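You operate a simulated robot arm through the tools that you are given. There is no shell and no other tool.

You run a simulated robot arm. Do the job below in one go: nothing can be reset, and whatever is moved stays where it is left.

## Task
Put the shelf riser together: both posts into the base, then the board on top.

Only the result counts: the job must be done as asked and must still hold three seconds after the hand-in. Knocking over, shifting, dropping, spilling or breaking anything else fails it.

## Robot
A 7-joint arm with a fingered hand, fixed in place. Base frame: the origin is on the floor under the middle of its stand, x ahead of it, y to its left, z up; the work surface is at about z = 760. Lengths are in mm, angles in rad, forces in N, time in s.
With the tool pointing down near the work surface it reaches from about 360 to 840 mm from the base axis. Its first joint turns from -2.007 to 2.007 rad. Payload 5 kg.
The TCP is the grasp point between the finger pads, 32 mm short of the fingertips. In the tool frame z runs along the fingers and y along their closing line. The gripper opens to 160 mm; its body begins 89 mm behind the TCP. The gripper is a hand of 4 fingers: y runs from the thumb to the fingers, the wrist lies at [0, 0, -267] in the tool frame, and closing takes about 1.5 s.
Orientation is that of the tool frame in the base frame, as a unit quaternion [x, y, z, w]. With the fingers straight down and closing along the base's y, the tool's x points along the base's -x, its y along +y and its z along -z.

## Interface
- The arm moves only by the tool nudge_tool. Its argument "deltas" is a list that holds one entry, the list of rows, each a list of 6 numbers: the shift along the tool's x, y, z in units of 50 mm (1.0 is 50 mm), then the turn, a rotation vector about the tool's x, y, z in units of 4 degrees (1.0 is 4 degrees). In form: [[[tx, ty, tz, wx, wy, wz], ...]]. A call has 1 to 20 rows; each row shifts and turns the commanded pose from where the row before left it, along the tool's axes as they then stand. "hand" is the finger opening in mm, from 0 to 160, set as the call begins (left out, the last holds). A call with a number of a shift or a turn outside -1 to 1 is refused whole. Rows are played at 5 a second. More than 50 mm and 0.15 rad between two rows, or a gripper value outside its range, and nothing of the call is played. Where a pose cannot be reached the arm comes as near as it can. A force on the tool above 40 N (or 10 N above the force at the start of the call, whichever is more), or a blocked arm, ends the call early, and 0.2 s more pass. The fingers move at their own pace (about 108 mm/s each) and stop on an object; they squeeze with about 33 N. The grip force told is the motor's: it shows also when the fingers shut on nothing. Time passes only in rows, and 0.2 s behind the last, so rows that do not move let the fingers close. It gives the time, the measured TCP pose, the force on the tool (base axes), the opening and the grip force at its end, in the units of the frame above (readings bear some noise), with the torque about the TCP (base axes, N m) and any sound that the robot's microphone picked up, and new pictures: "show" is both (left out), scene, wrist or none.
- Cameras (640 x 400 px; columns grow to the right, rows downward): "scene" is fixed at [232.9, 487.9, 1333]; the picture's right is [-0.78, -0.63, 0.00], its down [-0.35, 0.44, -0.83] and it looks along [0.52, -0.65, -0.56] (base axes); focal length 345 px, centre (320, 200). "wrist" rides on the gripper at [80, -4, -114] in the tool frame; the picture's right is [0.05, 1.00, 0.00], its down [-0.82, 0.04, -0.58] and it looks along [-0.58, 0.03, 0.82] (tool axes); focal length 265 px, centre (320, 200). There is no depth. A picture from a camera that has moved, and an enlarged one, comes with that camera's place and axes in the base frame and with its lens. The place of the scene camera against the robot may be out by one fixed shift of up to 25 mm in any direction.
- lift_body(by): slides the trunk up (or, below 0, down) by that many mm; the arm rides with it, the base frame stays. It gives what a move gives, with no picture.
- curl_fingers(finger1, finger2, finger3, thumb_bend): sets how far each is bent, from 0 (flat) to 1 (curled in); at 0.3 the hand is open as for a grip, at 0.7 the pads meet at the TCP. One left out holds its place. A second passes; each finger stops where it meets its share of the squeeze, and holds until it gets a number again. A gripper value or a shape takes the hand back. It gives what a move gives, with no picture; readings hold the bend of each and the force on the fingers (four entries, about 0 where the hand has none), thumb and palm.
- set_grasp(shape): the hand has 4 fingers and takes this shape, open, in about a second: jaw (thumb against the fingers, like two jaws); tri (thumb and two fingers); tip (a fingertip pinch); poke (one finger out to press); point (the index stretched); flat (the hand flat); cup (the hand cupped); fist (a fist). The gripper value then closes the fingers along that shape, each until it touches; the sizes above hold for jaw. It gives what a move gives, with no picture.
- inspect(camera, box): a new picture of the part [left, top, right, bottom] of that camera's present view, enlarged. No time passes.
- hand_in(): hands the job in; it is judged then, once.

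Places have to be worked out from the pictures, the camera data and where the tool is seen. Open the gripper and draw the arm clear of the work before you hand the job in, unless the task says otherwise.

The tools are called by a JSON object that holds its "op" and its "data". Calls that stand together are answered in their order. nudge_tool: Moves the arm, as the interface text tells. Its arguments: {"type":"object","properties":{"deltas":{"type":"array","items":{"type":"array","items":{"type":"array","items":{"type":"number"}}}},"hand":{"type":"number"},"show":{"type":"string","enum":["both","scene","wrist","none"]}},"required":["deltas"]} The other tools are called the same way: lift_body (by) moves the trunk up or down; set_grasp (shape) gives the hand a shape; curl_fingers (finger1, finger2, finger3, thumb_bend) moves the fingers one by one; inspect (camera, box) takes an enlarged picture of a part of a camera's view; hand_in () hands the job in.

At the start:

```text
t: 0.0
tcp_pos: [568.8, -258.3, 1055.6]
tcp_rot: [0.001, 1.0, 0.0, 0.0]
ft_force: [-0.2, 0.4, 0.3]
ft_torque: [0.01, 0.01, 0.01]
grip_width: 159.9
finger_force: 0.0
shape: jaw
bend: [0.3, 0.3, 0.3, 0.3]
finger forces: [0.0, 0.1, 0.0, 0.0, 0.0, 0.1]
trunk travel left (down, up): [-750.0, 240.0]
```

scene: 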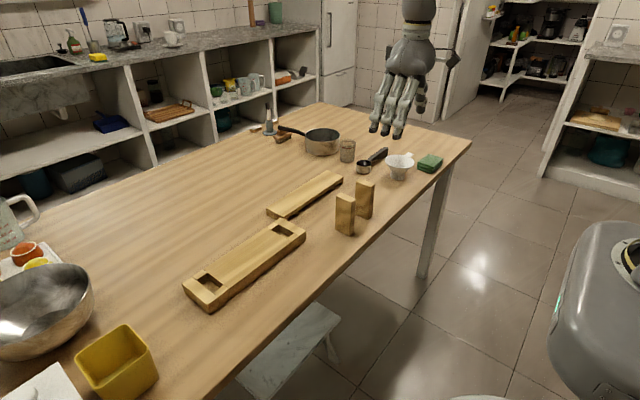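
wrist: 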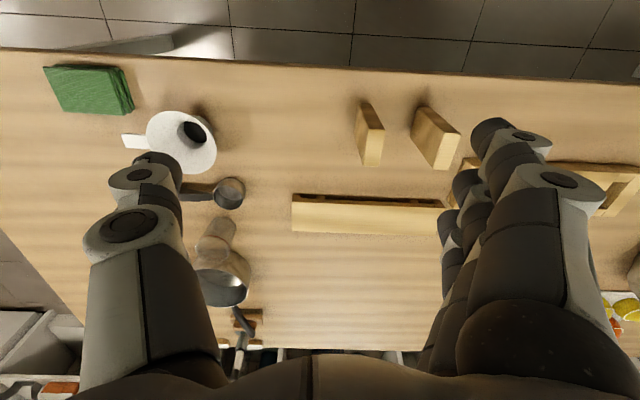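

I start with close looks at the parts: the base with its two sockets, the two standing posts and the board.

{"op": "inspect", "data": {"camera": "scene", "box": [170, 160, 400, 320]}}

{"op": "inspect", "data": {"camera": "wrist", "box": [280, 80, 640, 305]}}

```text
2.50 times, centred on (285, 240) of scene
camera zoom: at [232.9, 487.9, 1333.0], right [-0.78, -0.63, 0.0], down [-0.35, 0.44, -0.83], along [0.52, -0.65, -0.56], focal length 863 px, centre (408, 100)
```

zoom: 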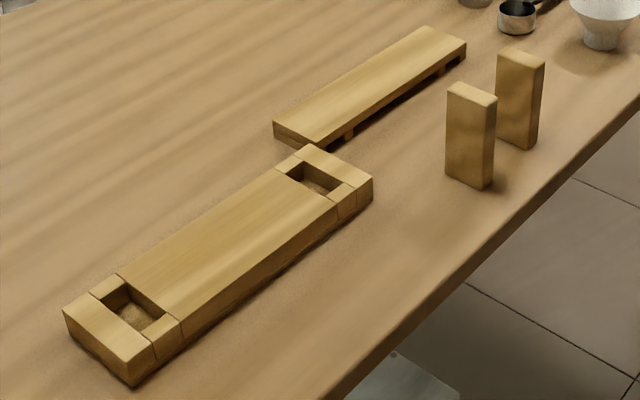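

```text
1.78 times, centred on (460, 192) of wrist
camera zoom: at [487.8, -263.4, 1168.3], right [-0.05, 1.0, 0.0], down [0.82, 0.04, 0.58], along [0.58, 0.03, -0.82], focal length 472 px, centre (71, 213)
```

zoom: 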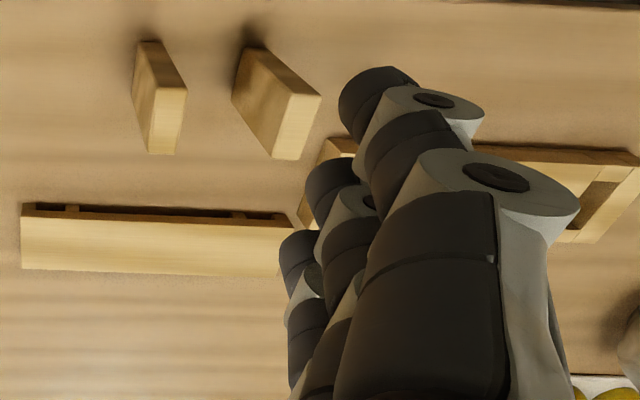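

The layout is roughly clear. Next I zoom further on the base sockets, the board underside and the posts for finer pixel measurements.

{"op": "inspect", "data": {"camera": "scene", "box": [175, 210, 315, 320]}}

{"op": "inspect", "data": {"camera": "scene", "box": [260, 160, 400, 245]}}

{"op": "inspect", "data": {"camera": "wrist", "box": [280, 90, 480, 240]}}

```text
3.64 times, centred on (245, 265) of scene
camera zoom: at [232.9, 487.9, 1333.0], right [-0.78, -0.63, 0.0], down [-0.35, 0.44, -0.83], along [0.52, -0.65, -0.56], focal length 1256 px, centre (593, -36)
```

zoom: 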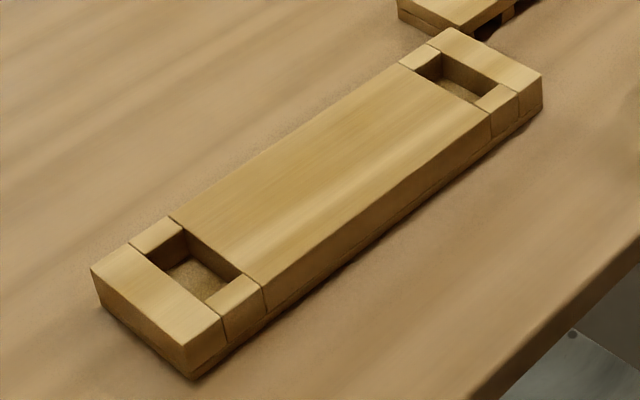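

```text
4.57 times, centred on (330, 202) of scene
camera zoom: at [232.9, 487.9, 1333.0], right [-0.78, -0.63, 0.0], down [-0.35, 0.44, -0.83], along [0.52, -0.65, -0.56], focal length 1578 px, centre (274, 189)
```

zoom: 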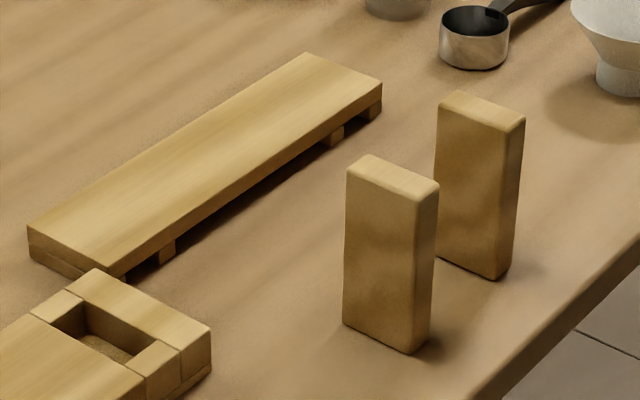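

```text
2.67 times, centred on (380, 165) of wrist
camera zoom: at [487.8, -263.4, 1168.3], right [-0.05, 1.0, 0.0], down [0.82, 0.04, 0.58], along [0.58, 0.03, -0.82], focal length 708 px, centre (160, 293)
```

zoom: 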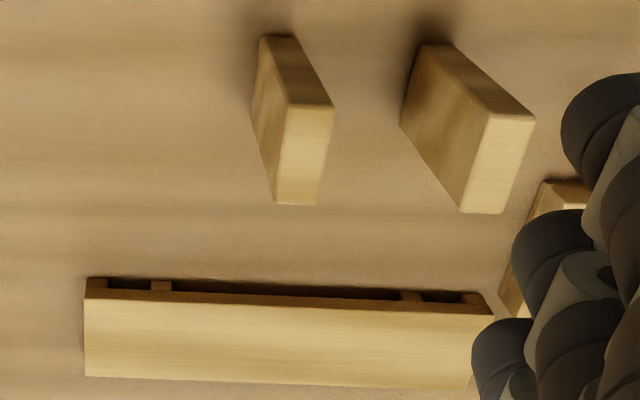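

Wrist and scene views agree to within several mm: posts about 48×21×106 mm standing near (621,-101) and (≈621,-190), base around x 680–770, y -10..280, board near (795,-160). I move the camera closer over the posts so the first post's top is near the picture centre.

{"op": "nudge_tool", "data": {"deltas": [[[0.035, 0.629, 0.422, 0, 0, 0], [0.035, 0.629, 0.422, 0, 0, 0], [0.035, 0.629, 0.422, 0, 0, 0], [0.035, 0.629, 0.422, 0, 0, 0], [0.035, 0.629, 0.422, 0, 0, 0], [0, 0, 0, 0, 0, 0]]], "show": "both"}}

```text
t: 1.4
tcp_pos: [559.8, -102.3, 950.4]
tcp_rot: [0.002, 1.0, -0.001, 0.0]
ft_force: [-0.7, -0.5, 0.0]
ft_torque: [0.0, -0.02, 0.06]
grip_width: 159.8
finger_force: 0.1
shape: jaw
bend: [0.3, 0.3, 0.3, 0.3]
finger forces: [0.0, 0.0, 0.0, 0.0, 0.0, 0.0]
trunk travel left (down, up): [-750.0, 240.0]
camera wrist: at [479.5, -107.2, 1063.6], right [-0.05, 1.0, 0.0], down [0.82, 0.04, 0.58], along [0.58, 0.03, -0.82], focal length 265 px, centre (320, 200)
```

scene: 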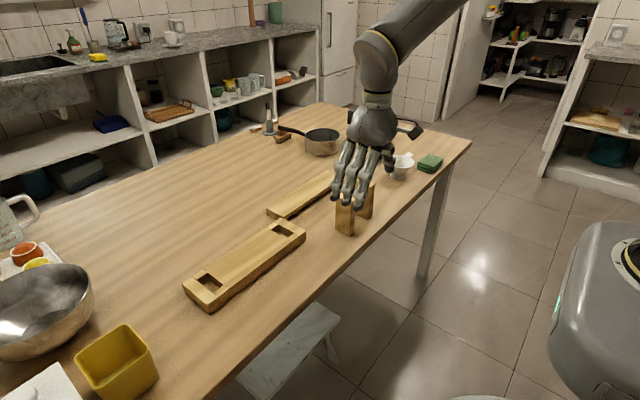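
wrist: 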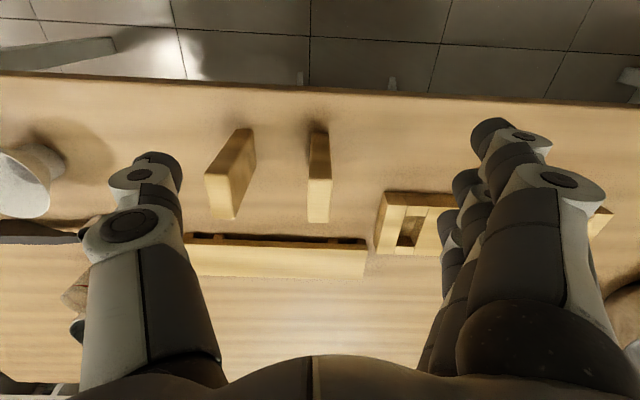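

Post 1 now sits close to the picture centre, post 2 to its left, and the base's right socket shows at about (408,232). I enlarge these.

{"op": "inspect", "data": {"camera": "wrist", "box": [190, 115, 350, 235]}}

{"op": "inspect", "data": {"camera": "wrist", "box": [340, 170, 460, 270]}}

{"op": "inspect", "data": {"camera": "wrist", "box": [170, 210, 390, 290]}}

```text
3.33 times, centred on (270, 175) of wrist
camera zoom: at [479.5, -107.2, 1063.6], right [-0.05, 1.0, 0.0], down [0.82, 0.04, 0.58], along [0.58, 0.03, -0.82], focal length 885 px, centre (487, 283)
```

zoom: 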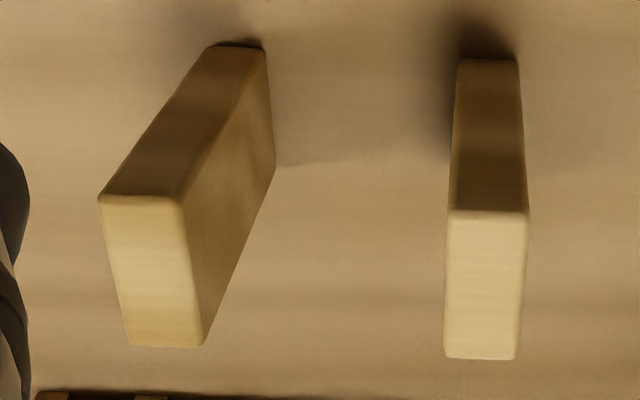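

```text
4.00 times, centred on (400, 220) of wrist
camera zoom: at [479.5, -107.2, 1063.6], right [-0.05, 1.0, 0.0], down [0.82, 0.04, 0.58], along [0.58, 0.03, -0.82], focal length 1062 px, centre (0, 120)
```

zoom: 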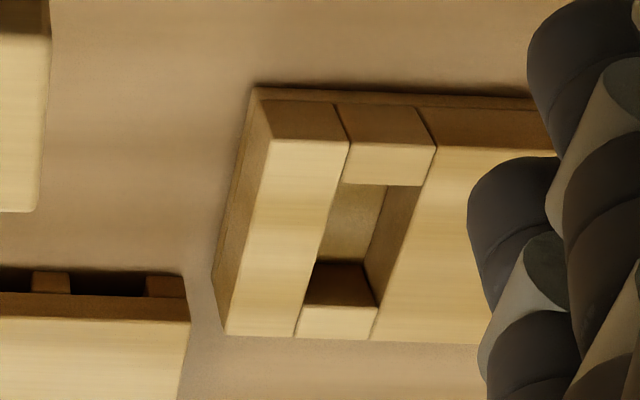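

```text
2.91 times, centred on (280, 250) of wrist
camera zoom: at [479.5, -107.2, 1063.6], right [-0.05, 1.0, 0.0], down [0.82, 0.04, 0.58], along [0.58, 0.03, -0.82], focal length 772 px, centre (436, 54)
```

zoom: 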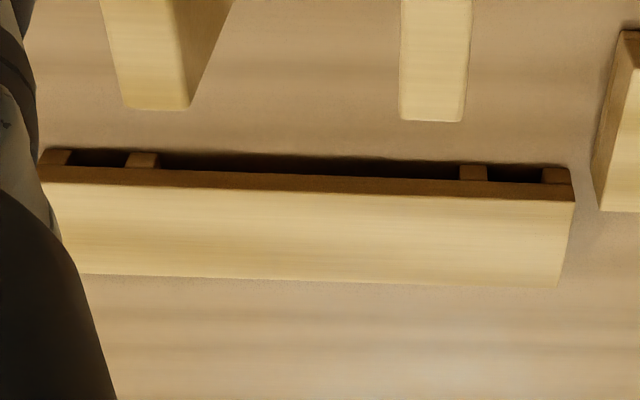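

Measured: post 1 centre (622,-101), post 2 (622.5,-191), both about 50×21×105 mm; the right socket is about 56×27 mm at (722,30), base top z≈789; the board's slots are about 29 mm wide and about 218 mm apart. I narrow the hand to 80 mm and go above post 1.

{"op": "nudge_tool", "data": {"deltas": [[[-0.625, 0.02, 0, 0, 0, 0], [-0.625, 0.01, 0, 0, 0, 0], [0, 0, 0, 0, 0, 0], [0, 0, 0, 0, 0, 0]]], "hand": 80, "show": "both"}}

```text
t: 2.4
tcp_pos: [620.1, -102.7, 949.7]
tcp_rot: [0.0, 1.0, 0.0, -0.001]
ft_force: [0.2, 0.2, -0.6]
ft_torque: [0.01, 0.03, 0.03]
grip_width: 81.3
finger_force: 0.1
shape: jaw
bend: [0.72, 0.72, 0.72, 0.7]
finger forces: [0.0, 0.0, 0.1, 0.1, 0.1, 0.1]
trunk travel left (down, up): [-750.0, 240.0]
camera wrist: at [540.2, -106.8, 1062.6], right [-0.05, 1.0, 0.0], down [0.82, 0.04, 0.58], along [0.58, 0.03, -0.82], focal length 265 px, centre (320, 200)
```

scene: 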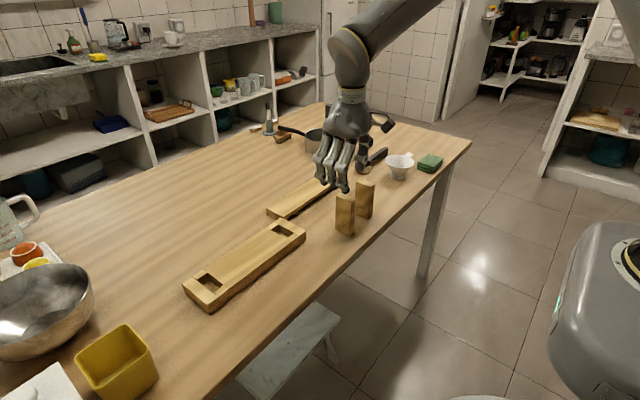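
wrist: 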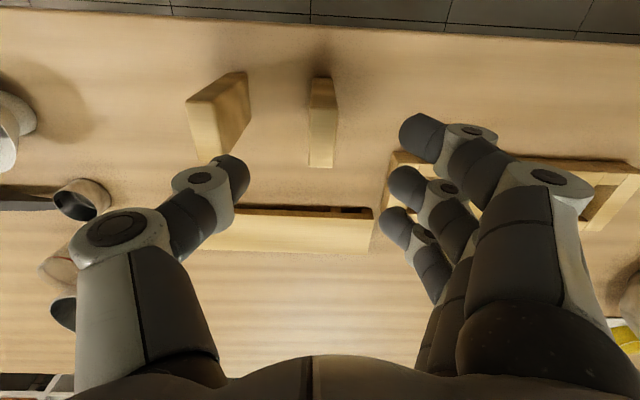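

The fingers curl with wide knuckles, so I check how high the thumb's knuckle rides relative to the fingertips before going down beside post 2.

{"op": "inspect", "data": {"camera": "scene", "box": [290, 90, 410, 240]}}

{"op": "inspect", "data": {"camera": "wrist", "box": [60, 60, 480, 320]}}

```text
2.67 times, centred on (350, 165) of scene
camera zoom: at [232.9, 487.9, 1333.0], right [-0.78, -0.63, 0.0], down [-0.35, 0.44, -0.83], along [0.52, -0.65, -0.56], focal length 921 px, centre (240, 293)
```

zoom: 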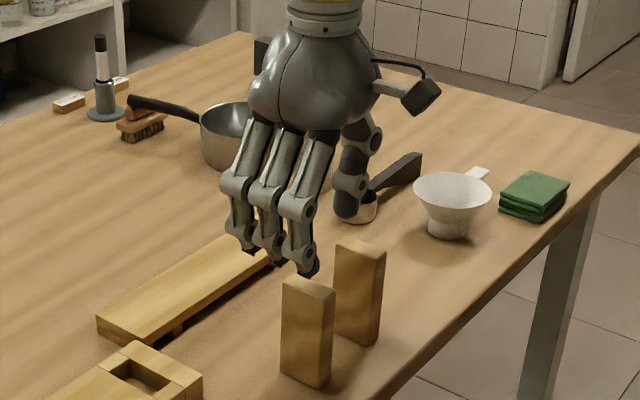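

```text
1.52 times, centred on (270, 190) of wrist
camera zoom: at [540.2, -106.8, 1062.6], right [-0.05, 1.0, 0.0], down [0.82, 0.04, 0.58], along [0.58, 0.03, -0.82], focal length 404 px, centre (396, 215)
```

zoom: 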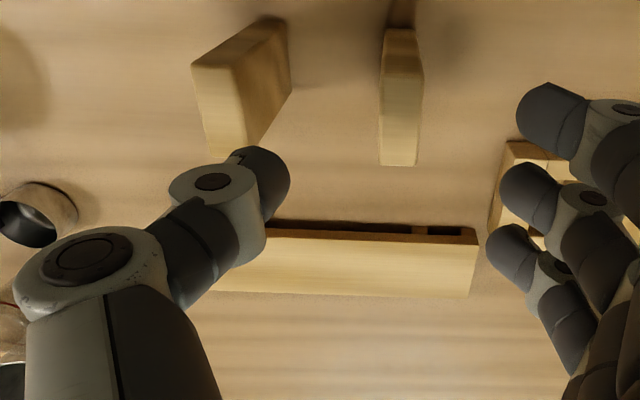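

The thumb's knuckle would come down right over post 2 with this orientation, so I turn the hand 90° about its axis to grip post 1 across its 50 mm side (closing along x) with no neighbour in the way.

{"op": "nudge_tool", "data": {"deltas": [[[0, 0, 0, 0, 0, 1], [0, 0, 0, 0, 0, 1], [0, 0, 0, 0, 0, 1], [0, 0, 0, 0, 0, 1], [0, 0, 0, 0, 0, 1], [0, 0, 0, 0, 0, 1], [0, 0, 0, 0, 0, 1], [0, 0, 0, 0, 0, 1], [0, 0, 0, 0, 0, 1], [0, 0, 0, 0, 0, 1], [0, 0, 0, 0, 0, 1], [0, 0, 0, 0, 0, 1], [0, 0, 0, 0, 0, 1], [0, 0, 0, 0, 0, 1], [0, 0, 0, 0, 0, 1], [0, 0, 0, 0, 0, 1], [0, 0, 0, 0, 0, 1], [0, 0, 0, 0, 0, 1], [0, 0, 0, 0, 0, 1], [0, 0, 0, 0, 0, 1]]], "show": "none"}}

{"op": "nudge_tool", "data": {"deltas": [[[0, 0, 0, 0, 0, 1], [0, 0, 0, 0, 0, 1], [0, 0, 0, 0, 0, 0.5], [0, 0, 0, 0, 0, 0], [0, 0, 0, 0, 0, 0]]], "hand": 110, "show": "both"}}

```text
t: 6.6
tcp_pos: [620.7, -100.4, 951.4]
tcp_rot: [0.643, 0.766, 0.0, 0.0]
ft_force: [-0.7, -0.1, -0.5]
ft_torque: [-0.01, -0.03, 0.01]
grip_width: 81.1
finger_force: 0.1
shape: jaw
bend: [0.72, 0.72, 0.72, 0.7]
finger forces: [0.0, 0.1, 0.0, 0.0, 0.0, 0.0]
trunk travel left (down, up): [-750.0, 240.0]
```

```text
t: 7.8
tcp_pos: [620.3, -101.2, 950.6]
tcp_rot: [0.708, 0.707, -0.001, 0.0]
ft_force: [0.3, 0.3, 0.7]
ft_torque: [-0.03, 0.0, -0.04]
grip_width: 109.7
finger_force: 0.1
shape: jaw
bend: [0.68, 0.68, 0.68, 0.64]
finger forces: [0.1, 0.0, 0.1, 0.0, 0.0, 0.0]
trunk travel left (down, up): [-750.0, 240.0]
camera wrist: at [617.5, -20.2, 1062.2], right [1.0, 0.05, 0.0], down [0.04, -0.81, 0.58], along [0.03, -0.58, -0.82], focal length 265 px, centre (320, 200)
```

scene: 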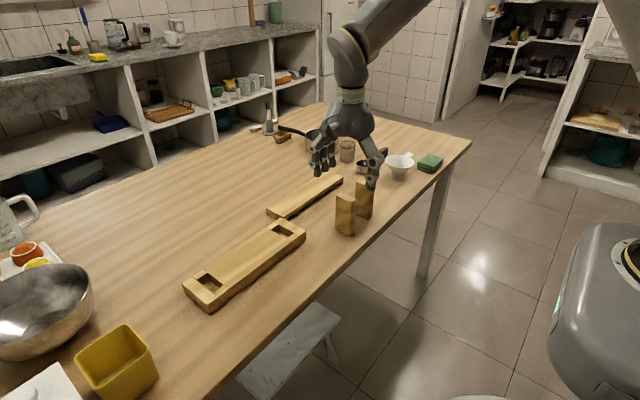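
wrist: 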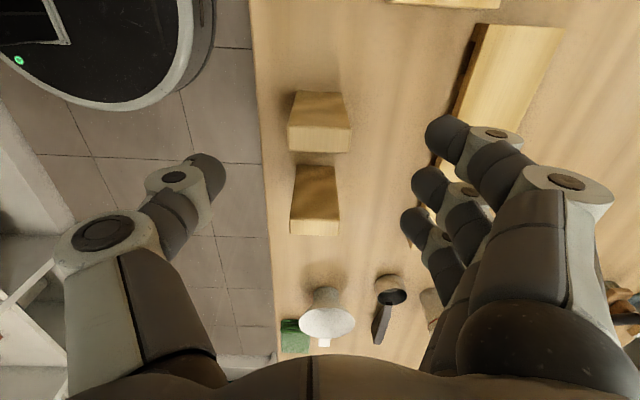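

The yaw worked; the TCP is about (620.4,-101.3,950.7). I enlarge the wrist view to see where post 1 lies relative to the hand's centre.

{"op": "inspect", "data": {"camera": "wrist", "box": [240, 70, 400, 250]}}

{"op": "inspect", "data": {"camera": "scene", "box": [290, 90, 410, 240]}}

```text
2.22 times, centred on (320, 160) of wrist
camera zoom: at [617.5, -20.2, 1062.2], right [1.0, 0.05, 0.0], down [0.04, -0.81, 0.58], along [0.03, -0.58, -0.82], focal length 590 px, centre (320, 289)
```

zoom: 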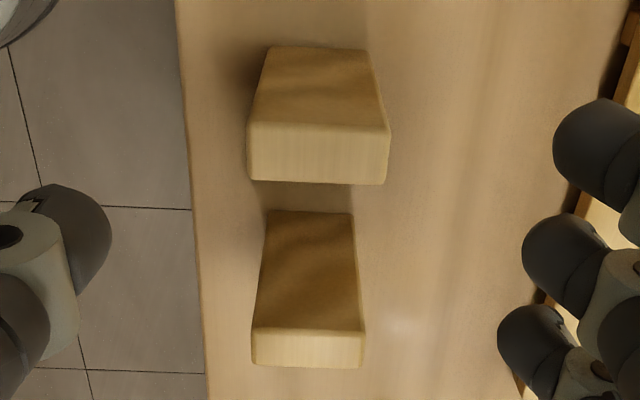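

```text
2.67 times, centred on (350, 165) of scene
camera zoom: at [232.9, 487.9, 1333.0], right [-0.78, -0.63, 0.0], down [-0.35, 0.44, -0.83], along [0.52, -0.65, -0.56], focal length 921 px, centre (240, 293)
```

zoom: 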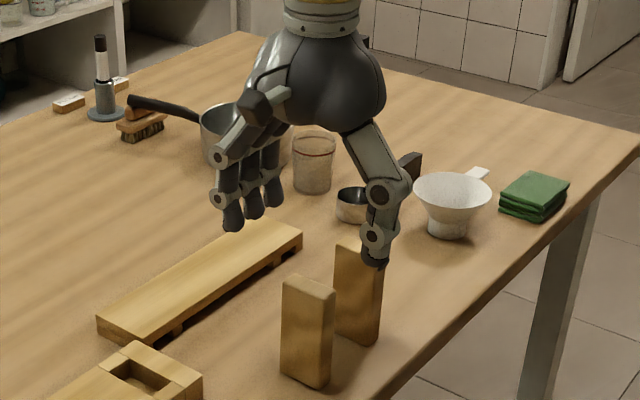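

Post 1 lies within 1–2 mm of the hand's centreline. I lower the tool straight down to z≈838 with the fingers 110 mm apart.

{"op": "nudge_tool", "data": {"deltas": [[[0, 0, 0.45, 0, 0, 0], [0, 0, 0.45, 0, 0, 0], [0, 0, 0.45, 0, 0, 0], [0, 0, 0.45, 0, 0, 0], [0, 0, 0.45, 0, 0, 0], [0, 0, 0, 0, 0, 0]]], "show": "both"}}

```text
t: 9.2
tcp_pos: [620.8, -101.2, 838.1]
tcp_rot: [0.708, 0.706, -0.001, 0.001]
ft_force: [-0.3, -0.8, -0.4]
ft_torque: [-0.02, -0.02, -0.02]
grip_width: 109.8
finger_force: 0.0
shape: jaw
bend: [0.68, 0.68, 0.68, 0.64]
finger forces: [0.0, 0.0, 0.0, 0.1, 0.0, 0.1]
trunk travel left (down, up): [-750.0, 240.0]
camera wrist: at [616.8, -20.8, 950.1], right [1.0, 0.05, 0.0], down [0.04, -0.81, 0.58], along [0.03, -0.58, -0.82], focal length 265 px, centre (320, 200)
```

scene: 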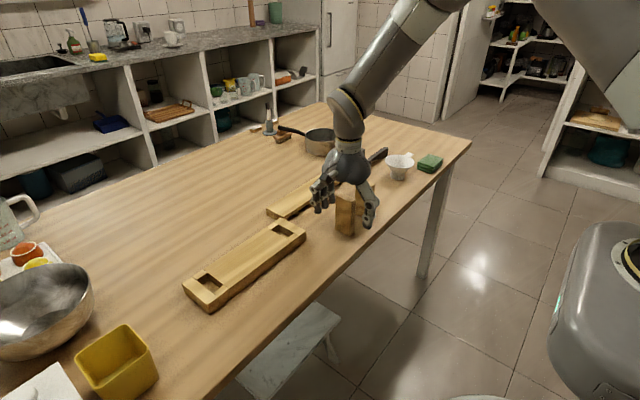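
wrist: 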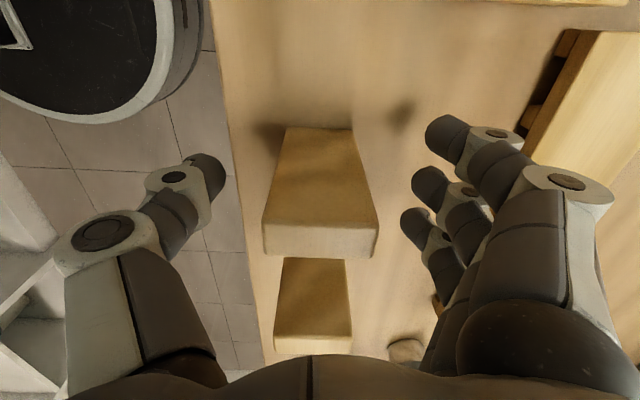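

The post stands between thumb and fingers. I check its offset from the hand's centreline before closing.

{"op": "inspect", "data": {"camera": "wrist", "box": [240, 110, 440, 270]}}

{"op": "inspect", "data": {"camera": "scene", "box": [290, 130, 410, 250]}}

```text
2.50 times, centred on (340, 190) of wrist
camera zoom: at [616.8, -20.8, 950.1], right [1.0, 0.05, 0.0], down [0.04, -0.81, 0.58], along [0.03, -0.58, -0.82], focal length 664 px, centre (270, 225)
```

zoom: 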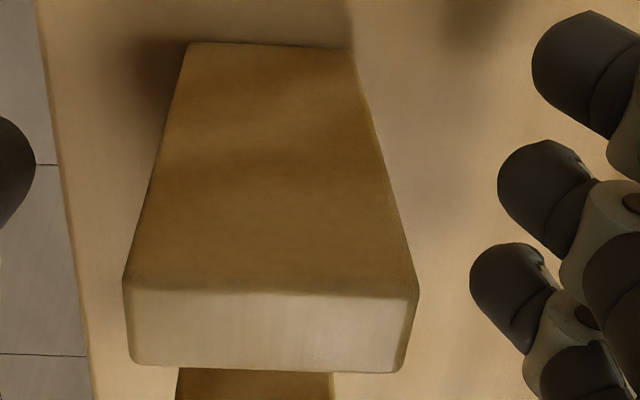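

```text
3.33 times, centred on (350, 190) of scene
camera zoom: at [232.9, 487.9, 1333.0], right [-0.78, -0.63, 0.0], down [-0.35, 0.44, -0.83], along [0.52, -0.65, -0.56], focal length 1151 px, centre (220, 233)
```

zoom: 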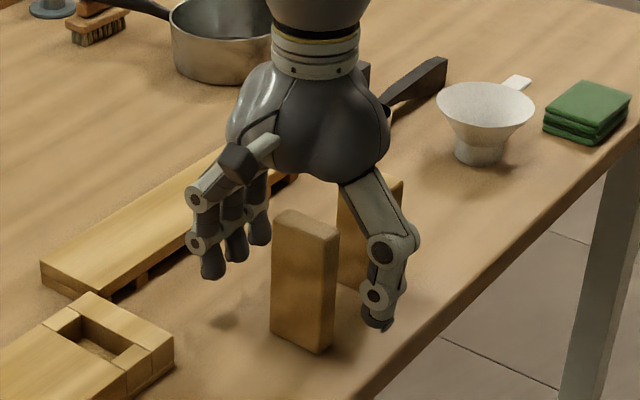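

Fitting bottom and top edges together puts the post centre within about 1 mm of the TCP in y. I close the fingers on it without moving.

{"op": "nudge_tool", "data": {"deltas": [[[0, 0, 0, 0, 0, 0], [0, 0, 0, 0, 0, 0], [0, 0, 0, 0, 0, 0], [0, 0, 0, 0, 0, 0], [0, 0, 0, 0, 0, 0], [0, 0, 0, 0, 0, 0], [0, 0, 0, 0, 0, 0], [0, 0, 0, 0, 0, 0]]], "hand": 30, "show": "both"}}

```text
t: 11.0
tcp_pos: [619.5, -100.8, 839.6]
tcp_rot: [0.708, 0.706, -0.001, 0.002]
ft_force: [-2.7, -0.4, 7.5]
ft_torque: [0.0, 0.02, 0.01]
grip_width: 21.3
finger_force: 32.9
shape: jaw
bend: [0.69, 0.71, 0.69, 0.72]
finger forces: [0.0, 19.4, 0.0, 0.0, 23.4, 0.0]
trunk travel left (down, up): [-750.0, 240.0]
camera wrist: at [616.2, -20.8, 950.8], right [1.0, 0.05, 0.0], down [0.04, -0.81, 0.58], along [0.03, -0.58, -0.82], focal length 265 px, centre (320, 200)
```

scene: 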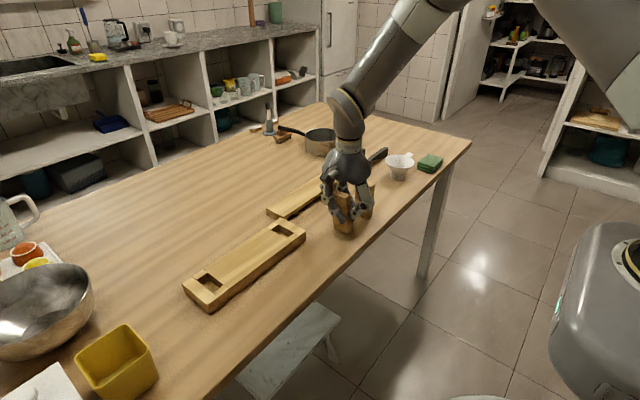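
wrist: 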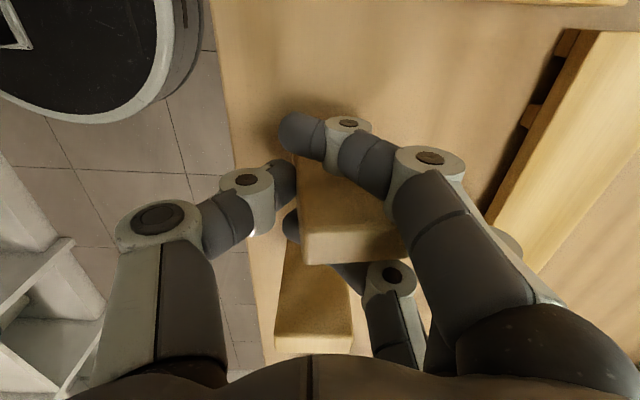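

Middle finger and thumb hold the post with about 20 N; the outer fingers passed on either side. I check whether the post is still upright and square in the hand.

{"op": "inspect", "data": {"camera": "wrist", "box": [220, 90, 460, 290]}}

{"op": "inspect", "data": {"camera": "scene", "box": [290, 130, 410, 250]}}

```text
2.00 times, centred on (340, 190) of wrist
camera zoom: at [616.2, -20.8, 950.8], right [1.0, 0.05, 0.0], down [0.04, -0.81, 0.58], along [0.03, -0.58, -0.82], focal length 531 px, centre (280, 220)
```

zoom: 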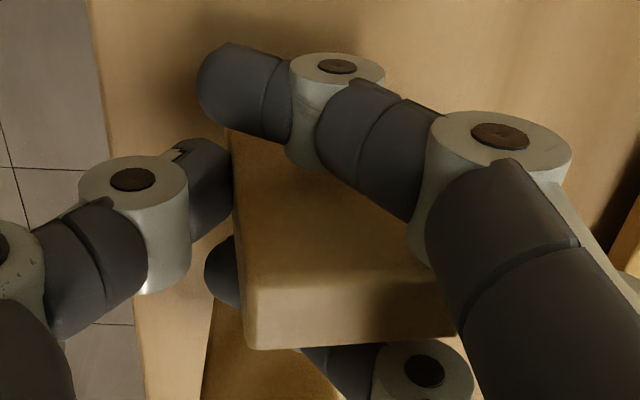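

```text
3.33 times, centred on (350, 190) of scene
camera zoom: at [232.9, 487.9, 1333.0], right [-0.78, -0.63, 0.0], down [-0.35, 0.44, -0.83], along [0.52, -0.65, -0.56], focal length 1151 px, centre (220, 233)
```

zoom: 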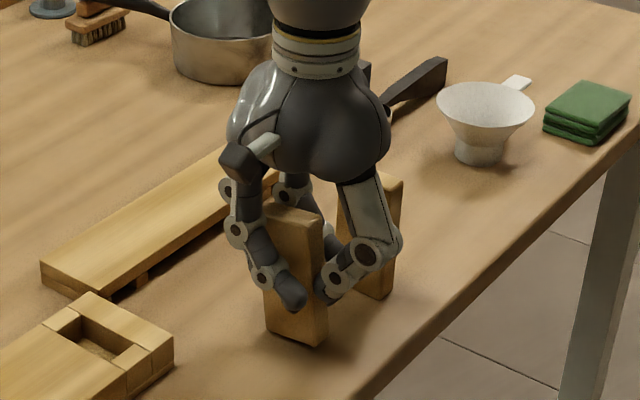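

The thumb overpowered the single opposing finger: the post slid about 10–15 mm in +x and leans about 4–5° in the hand. I'll lift it a little and see how it hangs before deciding where to set it.

{"op": "nudge_tool", "data": {"deltas": [[[0, 0, -0.3, 0, 0, 0], [0, 0, -0.5, 0, 0, 0], [0, 0, -0.6, 0, 0, 0], [0, 0, 0, 0, 0, 0], [0, 0, 0, 0, 0, 0]]], "show": "both"}}

{"op": "inspect", "data": {"camera": "scene", "box": [290, 110, 410, 250]}}

{"op": "inspect", "data": {"camera": "wrist", "box": [220, 90, 460, 290]}}

```text
t: 12.2
tcp_pos: [619.0, -100.7, 910.8]
tcp_rot: [0.707, 0.707, -0.001, 0.0]
ft_force: [-0.3, 0.0, -1.0]
ft_torque: [0.0, 0.01, -0.02]
grip_width: 21.2
finger_force: 33.3
shape: jaw
bend: [0.69, 0.71, 0.69, 0.72]
finger forces: [0.0, 20.0, 0.0, 0.1, 20.0, 0.0]
trunk travel left (down, up): [-750.0, 240.0]
camera wrist: at [616.9, -20.7, 1023.2], right [1.0, 0.05, 0.0], down [0.04, -0.81, 0.58], along [0.03, -0.58, -0.82], focal length 265 px, centre (320, 200)
```

scene: 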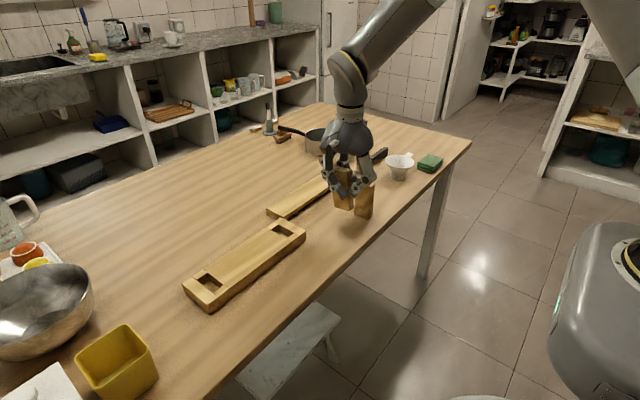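
wrist: 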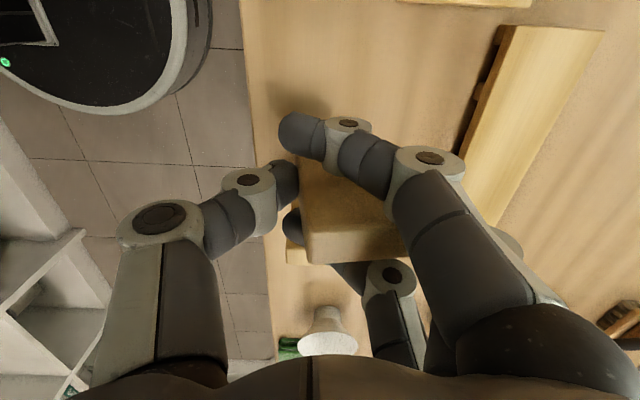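

```text
2.86 times, centred on (350, 180) of scene
camera zoom: at [232.9, 487.9, 1333.0], right [-0.78, -0.63, 0.0], down [-0.35, 0.44, -0.83], along [0.52, -0.65, -0.56], focal length 986 px, centre (234, 257)
```

zoom: 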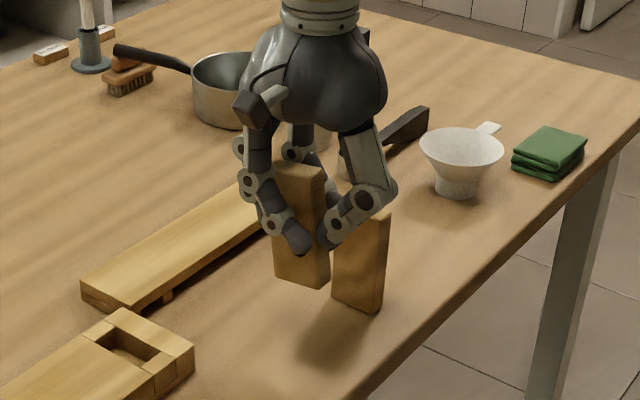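

```text
2.00 times, centred on (340, 190) of wrist
camera zoom: at [616.9, -20.7, 1023.2], right [1.0, 0.05, 0.0], down [0.04, -0.81, 0.58], along [0.03, -0.58, -0.82], focal length 531 px, centre (280, 220)
```

zoom: 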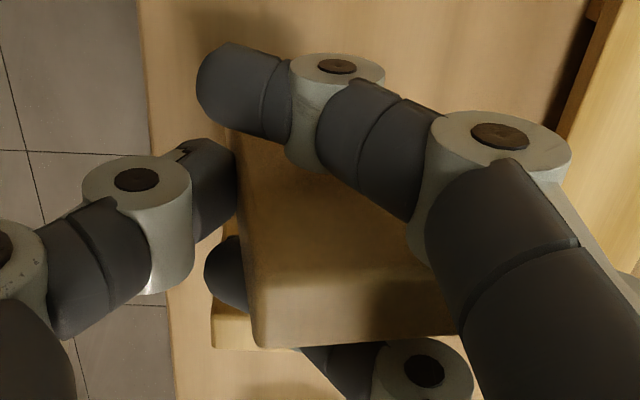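

The hold is firm with a steady lean of about 5° (top toward +x). I'll park this post on clear table around y≈+30, with the lean taken out, so that each post can then be gripped squarely across its thin side.

{"op": "nudge_tool", "data": {"deltas": [[[0.65, 0, 0, 0, 0, 0], [0.65, 0, 0, 0, 0, 0], [0.65, 0, 0, -0.6, 0, 0], [0.65, 0, 0, -0.6, 0, 0], [0, 0, 0, 0, 0, 0], [0, 0, 0, 0, 0, 0]]], "show": "scene"}}

{"op": "inspect", "data": {"camera": "scene", "box": [250, 110, 400, 270]}}

```text
t: 13.6
tcp_pos: [619.4, 28.5, 908.0]
tcp_rot: [0.707, 0.706, 0.03, 0.031]
ft_force: [-0.4, -1.3, -1.2]
ft_torque: [0.02, 0.01, 0.03]
grip_width: 20.7
finger_force: 33.4
shape: jaw
bend: [0.69, 0.71, 0.69, 0.72]
finger forces: [0.1, 20.0, 0.0, 0.0, 19.8, 0.1]
trunk travel left (down, up): [-750.0, 240.0]
```

scene: 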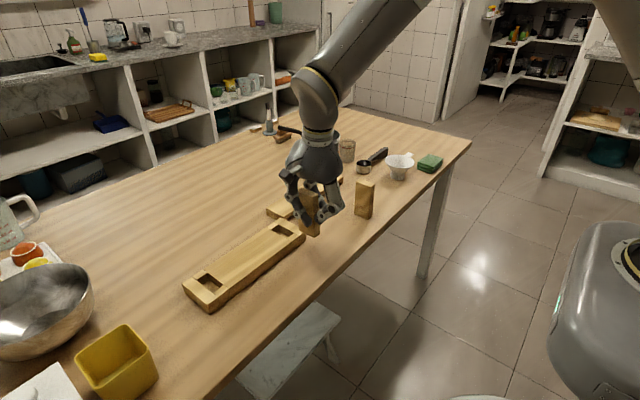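

```text
2.50 times, centred on (325, 190) of scene
camera zoom: at [232.9, 487.9, 1333.0], right [-0.78, -0.63, 0.0], down [-0.35, 0.44, -0.83], along [0.52, -0.65, -0.56], focal length 863 px, centre (308, 225)
```

zoom: 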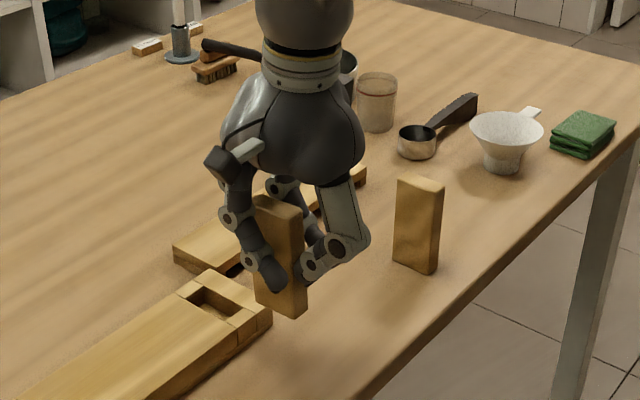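

The post now hangs vertical at about (630,28). I lower it toward the table, compensating for the tilted tool axes.

{"op": "nudge_tool", "data": {"deltas": [[[0, -0.029, 0.339, 0, 0, 0], [0, -0.029, 0.339, 0, 0, 0], [0, -0.029, 0.339, 0, 0, 0], [0, -0.029, 0.339, 0, 0, 0], [0, 0, 0, 0, 0, 0], [0, -0.002, 0.02, 0, 0, 0], [0, -0.002, 0.02, 0, 0, 0], [0, 0, 0, 0, 0, 0]]], "show": "none"}}

{"op": "inspect", "data": {"camera": "scene", "box": [250, 130, 370, 270]}}

```text
t: 15.4
tcp_pos: [620.4, 28.9, 836.1]
tcp_rot: [0.707, 0.706, 0.029, 0.031]
ft_force: [-0.2, -1.0, 0.5]
ft_torque: [0.0, -0.03, 0.03]
grip_width: 21.1
finger_force: 33.4
shape: jaw
bend: [0.69, 0.71, 0.69, 0.72]
finger forces: [0.0, 19.9, 0.1, 0.1, 19.9, 0.0]
trunk travel left (down, up): [-750.0, 240.0]
```

```text
2.86 times, centred on (310, 200) of scene
camera zoom: at [232.9, 487.9, 1333.0], right [-0.78, -0.63, 0.0], down [-0.35, 0.44, -0.83], along [0.52, -0.65, -0.56], focal length 986 px, centre (349, 200)
```

zoom: 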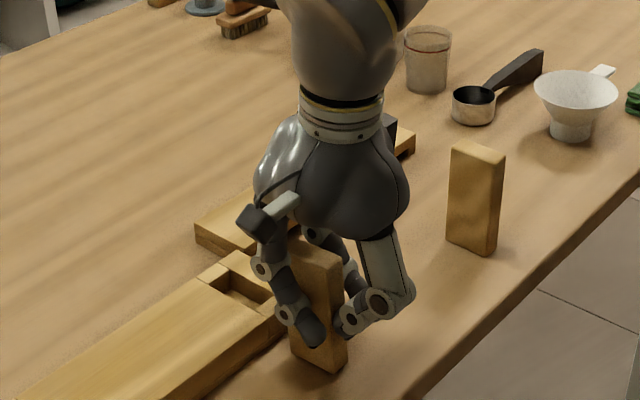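

No table contact yet at z≈836; I creep down in 1 mm steps.

{"op": "nudge_tool", "data": {"deltas": [[[0, -0.002, 0.02, 0, 0, 0], [0, 0, 0, 0, 0, 0], [0, -0.002, 0.02, 0, 0, 0], [0, 0, 0, 0, 0, 0]]], "show": "none"}}

```text
t: 16.4
tcp_pos: [620.4, 29.3, 836.1]
tcp_rot: [0.707, 0.706, 0.029, 0.031]
ft_force: [-0.6, 0.5, 6.3]
ft_torque: [0.01, -0.13, -0.04]
grip_width: 20.9
finger_force: 33.0
shape: jaw
bend: [0.69, 0.71, 0.69, 0.72]
finger forces: [0.1, 19.5, 0.0, 0.0, 20.9, 0.0]
trunk travel left (down, up): [-750.0, 240.0]
```

Contact with 6 N on the table, so I open the hand to release the post and look.

{"op": "nudge_tool", "data": {"deltas": [[[0, 0, 0, 0, 0, 0], [0, 0, 0, 0, 0, 0], [0, 0, 0, 0, 0, 0], [0, 0, 0, 0, 0, 0], [0, 0, 0, 0, 0, 0], [0, 0, 0, 0, 0, 0]]], "hand": 110, "show": "both"}}

```text
t: 17.8
tcp_pos: [620.2, 28.6, 835.7]
tcp_rot: [0.707, 0.706, 0.029, 0.03]
ft_force: [0.0, -0.1, -0.5]
ft_torque: [0.05, 0.0, -0.01]
grip_width: 109.6
finger_force: 0.0
shape: jaw
bend: [0.68, 0.68, 0.68, 0.64]
finger forces: [0.0, 0.1, 0.0, 0.1, 0.0, 0.0]
trunk travel left (down, up): [-750.0, 240.0]
camera wrist: at [607.9, 108.6, 946.9], right [1.0, 0.05, 0.08], down [-0.01, -0.81, 0.58], along [0.1, -0.58, -0.81], focal length 265 px, centre (320, 200)
```

scene: 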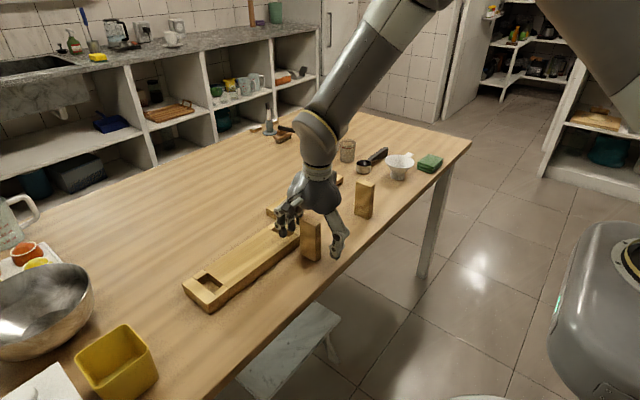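
wrist: 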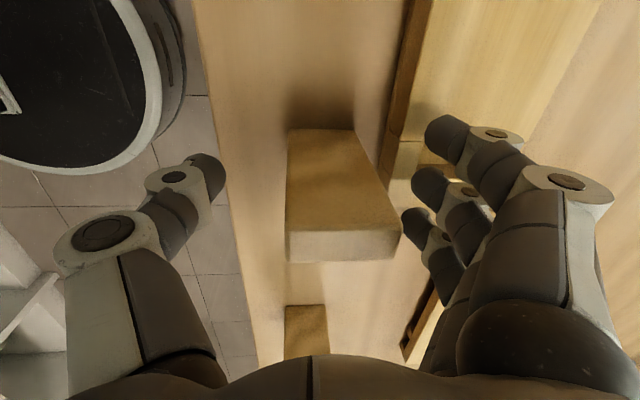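

The post stands upright. I lift straight up, take out the tilt and turn the hand back so it closes along y.

{"op": "nudge_tool", "data": {"deltas": [[[0, 0.049, -0.573, 0, 0, 0], [0, 0.049, -0.573, 0, 0, 0], [0, 0.049, -0.573, 0, 0, 0], [0, 0.049, -0.573, 0, 0, 0], [0, 0, 0, 0.6, 0, 0], [0, 0, 0, 0.6, 0, 0], [0, 0, 0, 0, 0, -1], [0, 0, 0, 0, 0, -1], [0, 0, 0, 0, 0, -1], [0, 0, 0, 0, 0, -1], [0, 0, 0, 0, 0, -1], [0, 0, 0, 0, 0, -1], [0, 0, 0, 0, 0, -1], [0, 0, 0, 0, 0, -1], [0, 0, 0, 0, 0, -1], [0, 0, 0, 0, 0, -1], [0, 0, 0, 0, 0, -1], [0, 0, 0, 0, 0, -1], [0, 0, 0, 0, 0, -1], [0, 0, 0, 0, 0, -1]]], "show": "none"}}

{"op": "nudge_tool", "data": {"deltas": [[[0, 0, 0, 0, 0, -1], [0, 0, 0, 0, 0, -1], [0, 0, 0, 0, 0, -1], [0, 0, 0, 0, 0, -1], [0, 0, 0, 0, 0, -1], [0, 0, 0, 0, 0, -1], [0, 0, 0, 0, 0, -1], [0, 0, 0, 0, 0, -1], [0, 0, 0, 0, 0, -0.5], [0, 0, 0, 0, 0, 0], [0, 0, 0, 0, 0, 0]]], "hand": 160, "show": "both"}}

```text
t: 22.0
tcp_pos: [622.4, 28.7, 949.9]
tcp_rot: [0.292, 0.957, -0.001, 0.0]
ft_force: [0.2, 0.1, 0.2]
ft_torque: [0.01, 0.0, -0.02]
grip_width: 109.7
finger_force: 0.0
shape: jaw
bend: [0.68, 0.68, 0.68, 0.64]
finger forces: [0.0, 0.0, 0.0, 0.0, 0.1, 0.1]
trunk travel left (down, up): [-750.0, 240.0]
```

```text
t: 24.4
tcp_pos: [621.5, 30.2, 949.7]
tcp_rot: [0.0, 1.0, -0.001, 0.0]
ft_force: [-0.2, 0.0, -0.7]
ft_torque: [0.01, 0.02, 0.01]
grip_width: 159.7
finger_force: 0.0
shape: jaw
bend: [0.3, 0.3, 0.3, 0.3]
finger forces: [0.1, 0.0, 0.0, 0.0, 0.0, 0.0]
trunk travel left (down, up): [-750.0, 240.0]
camera wrist: at [542.0, 24.3, 1062.7], right [-0.05, 1.0, 0.0], down [0.82, 0.04, 0.58], along [0.58, 0.03, -0.82], focal length 265 px, centre (320, 200)
```

scene: 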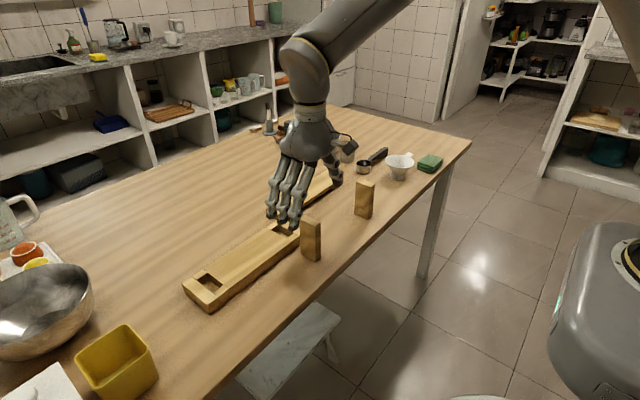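
wrist: 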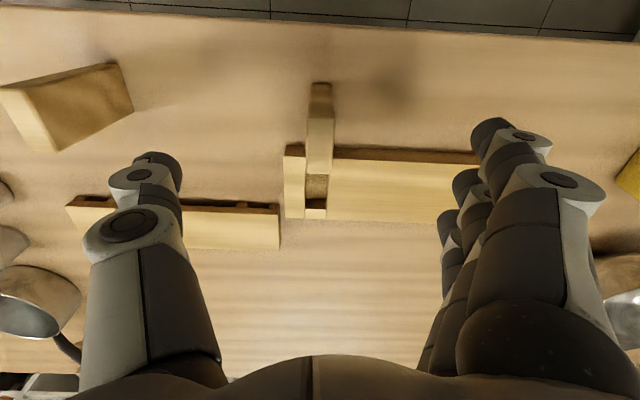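

Now the hand is square again at about (621.7,29.3,949.8) and sees post 1, the right socket and the base in one view. I enlarge it.

{"op": "inspect", "data": {"camera": "wrist", "box": [260, 70, 400, 230]}}

{"op": "inspect", "data": {"camera": "scene", "box": [260, 190, 380, 280]}}

```text
2.50 times, centred on (330, 150) of wrist
camera zoom: at [542.0, 24.3, 1062.7], right [-0.05, 1.0, 0.0], down [0.82, 0.04, 0.58], along [0.58, 0.03, -0.82], focal length 664 px, centre (295, 325)
```

zoom: 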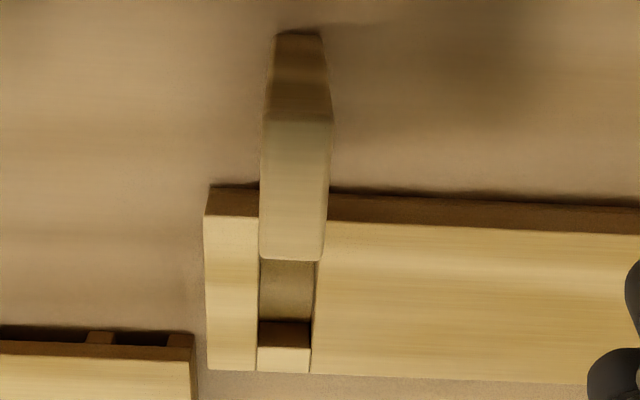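

```text
4.44 times, centred on (320, 235) of scene
camera zoom: at [232.9, 487.9, 1333.0], right [-0.78, -0.63, 0.0], down [-0.35, 0.44, -0.83], along [0.52, -0.65, -0.56], focal length 1535 px, centre (320, 44)
```

zoom: 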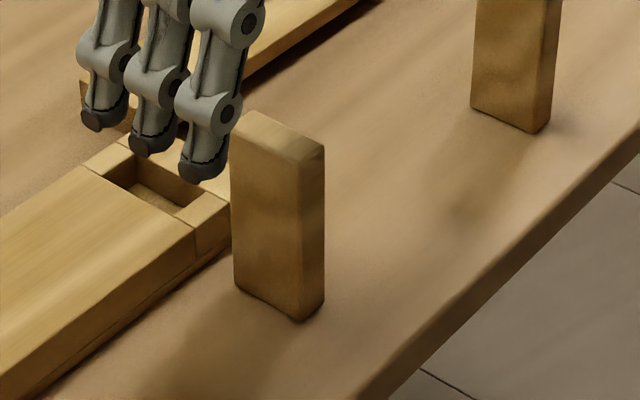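

Post 1 is at about (629.3,29.5), and the right socket centre at (721.2,29.8), so it only has to travel along +x. I centre over the post, go down to z≈838 with the fingers 100 mm apart.

{"op": "nudge_tool", "data": {"deltas": [[[-0.152, 0, 0, 0, 0, 0], [0, 0, 0.45, 0, 0, 0], [0, 0, 0.45, 0, 0, 0], [0, 0, 0.45, 0, 0, 0], [0, 0, 0.45, 0, 0, 0], [0, 0, 0.435, 0, 0, 0], [0, 0, 0, 0, 0, 0], [0, 0, 0, 0, 0, 0]]], "hand": 100, "show": "both"}}

{"op": "inspect", "data": {"camera": "wrist", "box": [220, 100, 420, 280]}}

```text
t: 26.2
tcp_pos: [628.3, 31.7, 838.6]
tcp_rot: [0.001, 1.0, -0.002, 0.001]
ft_force: [0.0, -0.2, -0.8]
ft_torque: [0.0, 0.03, 0.02]
grip_width: 100.2
finger_force: 0.1
shape: jaw
bend: [0.7, 0.7, 0.7, 0.68]
finger forces: [0.1, 0.1, 0.0, 0.1, 0.0, 0.1]
trunk travel left (down, up): [-750.0, 240.0]
camera wrist: at [548.5, 26.9, 950.6], right [-0.05, 1.0, 0.0], down [0.82, 0.04, 0.58], along [0.58, 0.03, -0.82], focal length 265 px, centre (320, 200)
```

scene: 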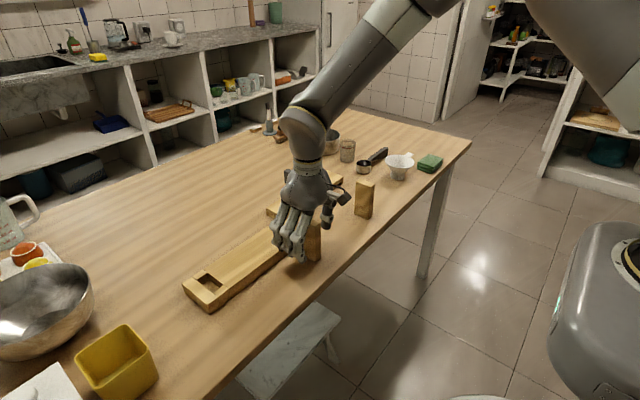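
wrist: 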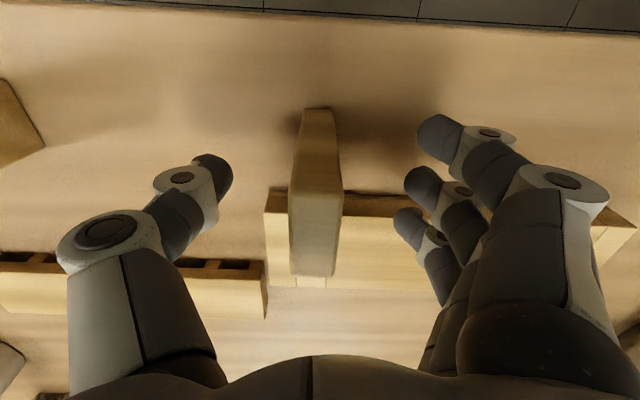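

```text
2.22 times, centred on (320, 190) of wrist
camera zoom: at [548.5, 26.9, 950.6], right [-0.05, 1.0, 0.0], down [0.82, 0.04, 0.58], along [0.58, 0.03, -0.82], focal length 590 px, centre (320, 222)
```

zoom: 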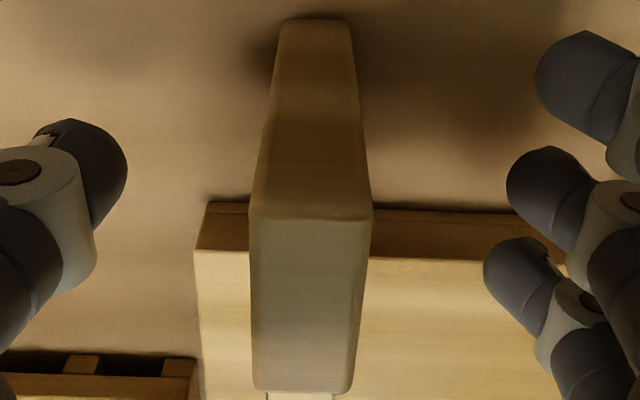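

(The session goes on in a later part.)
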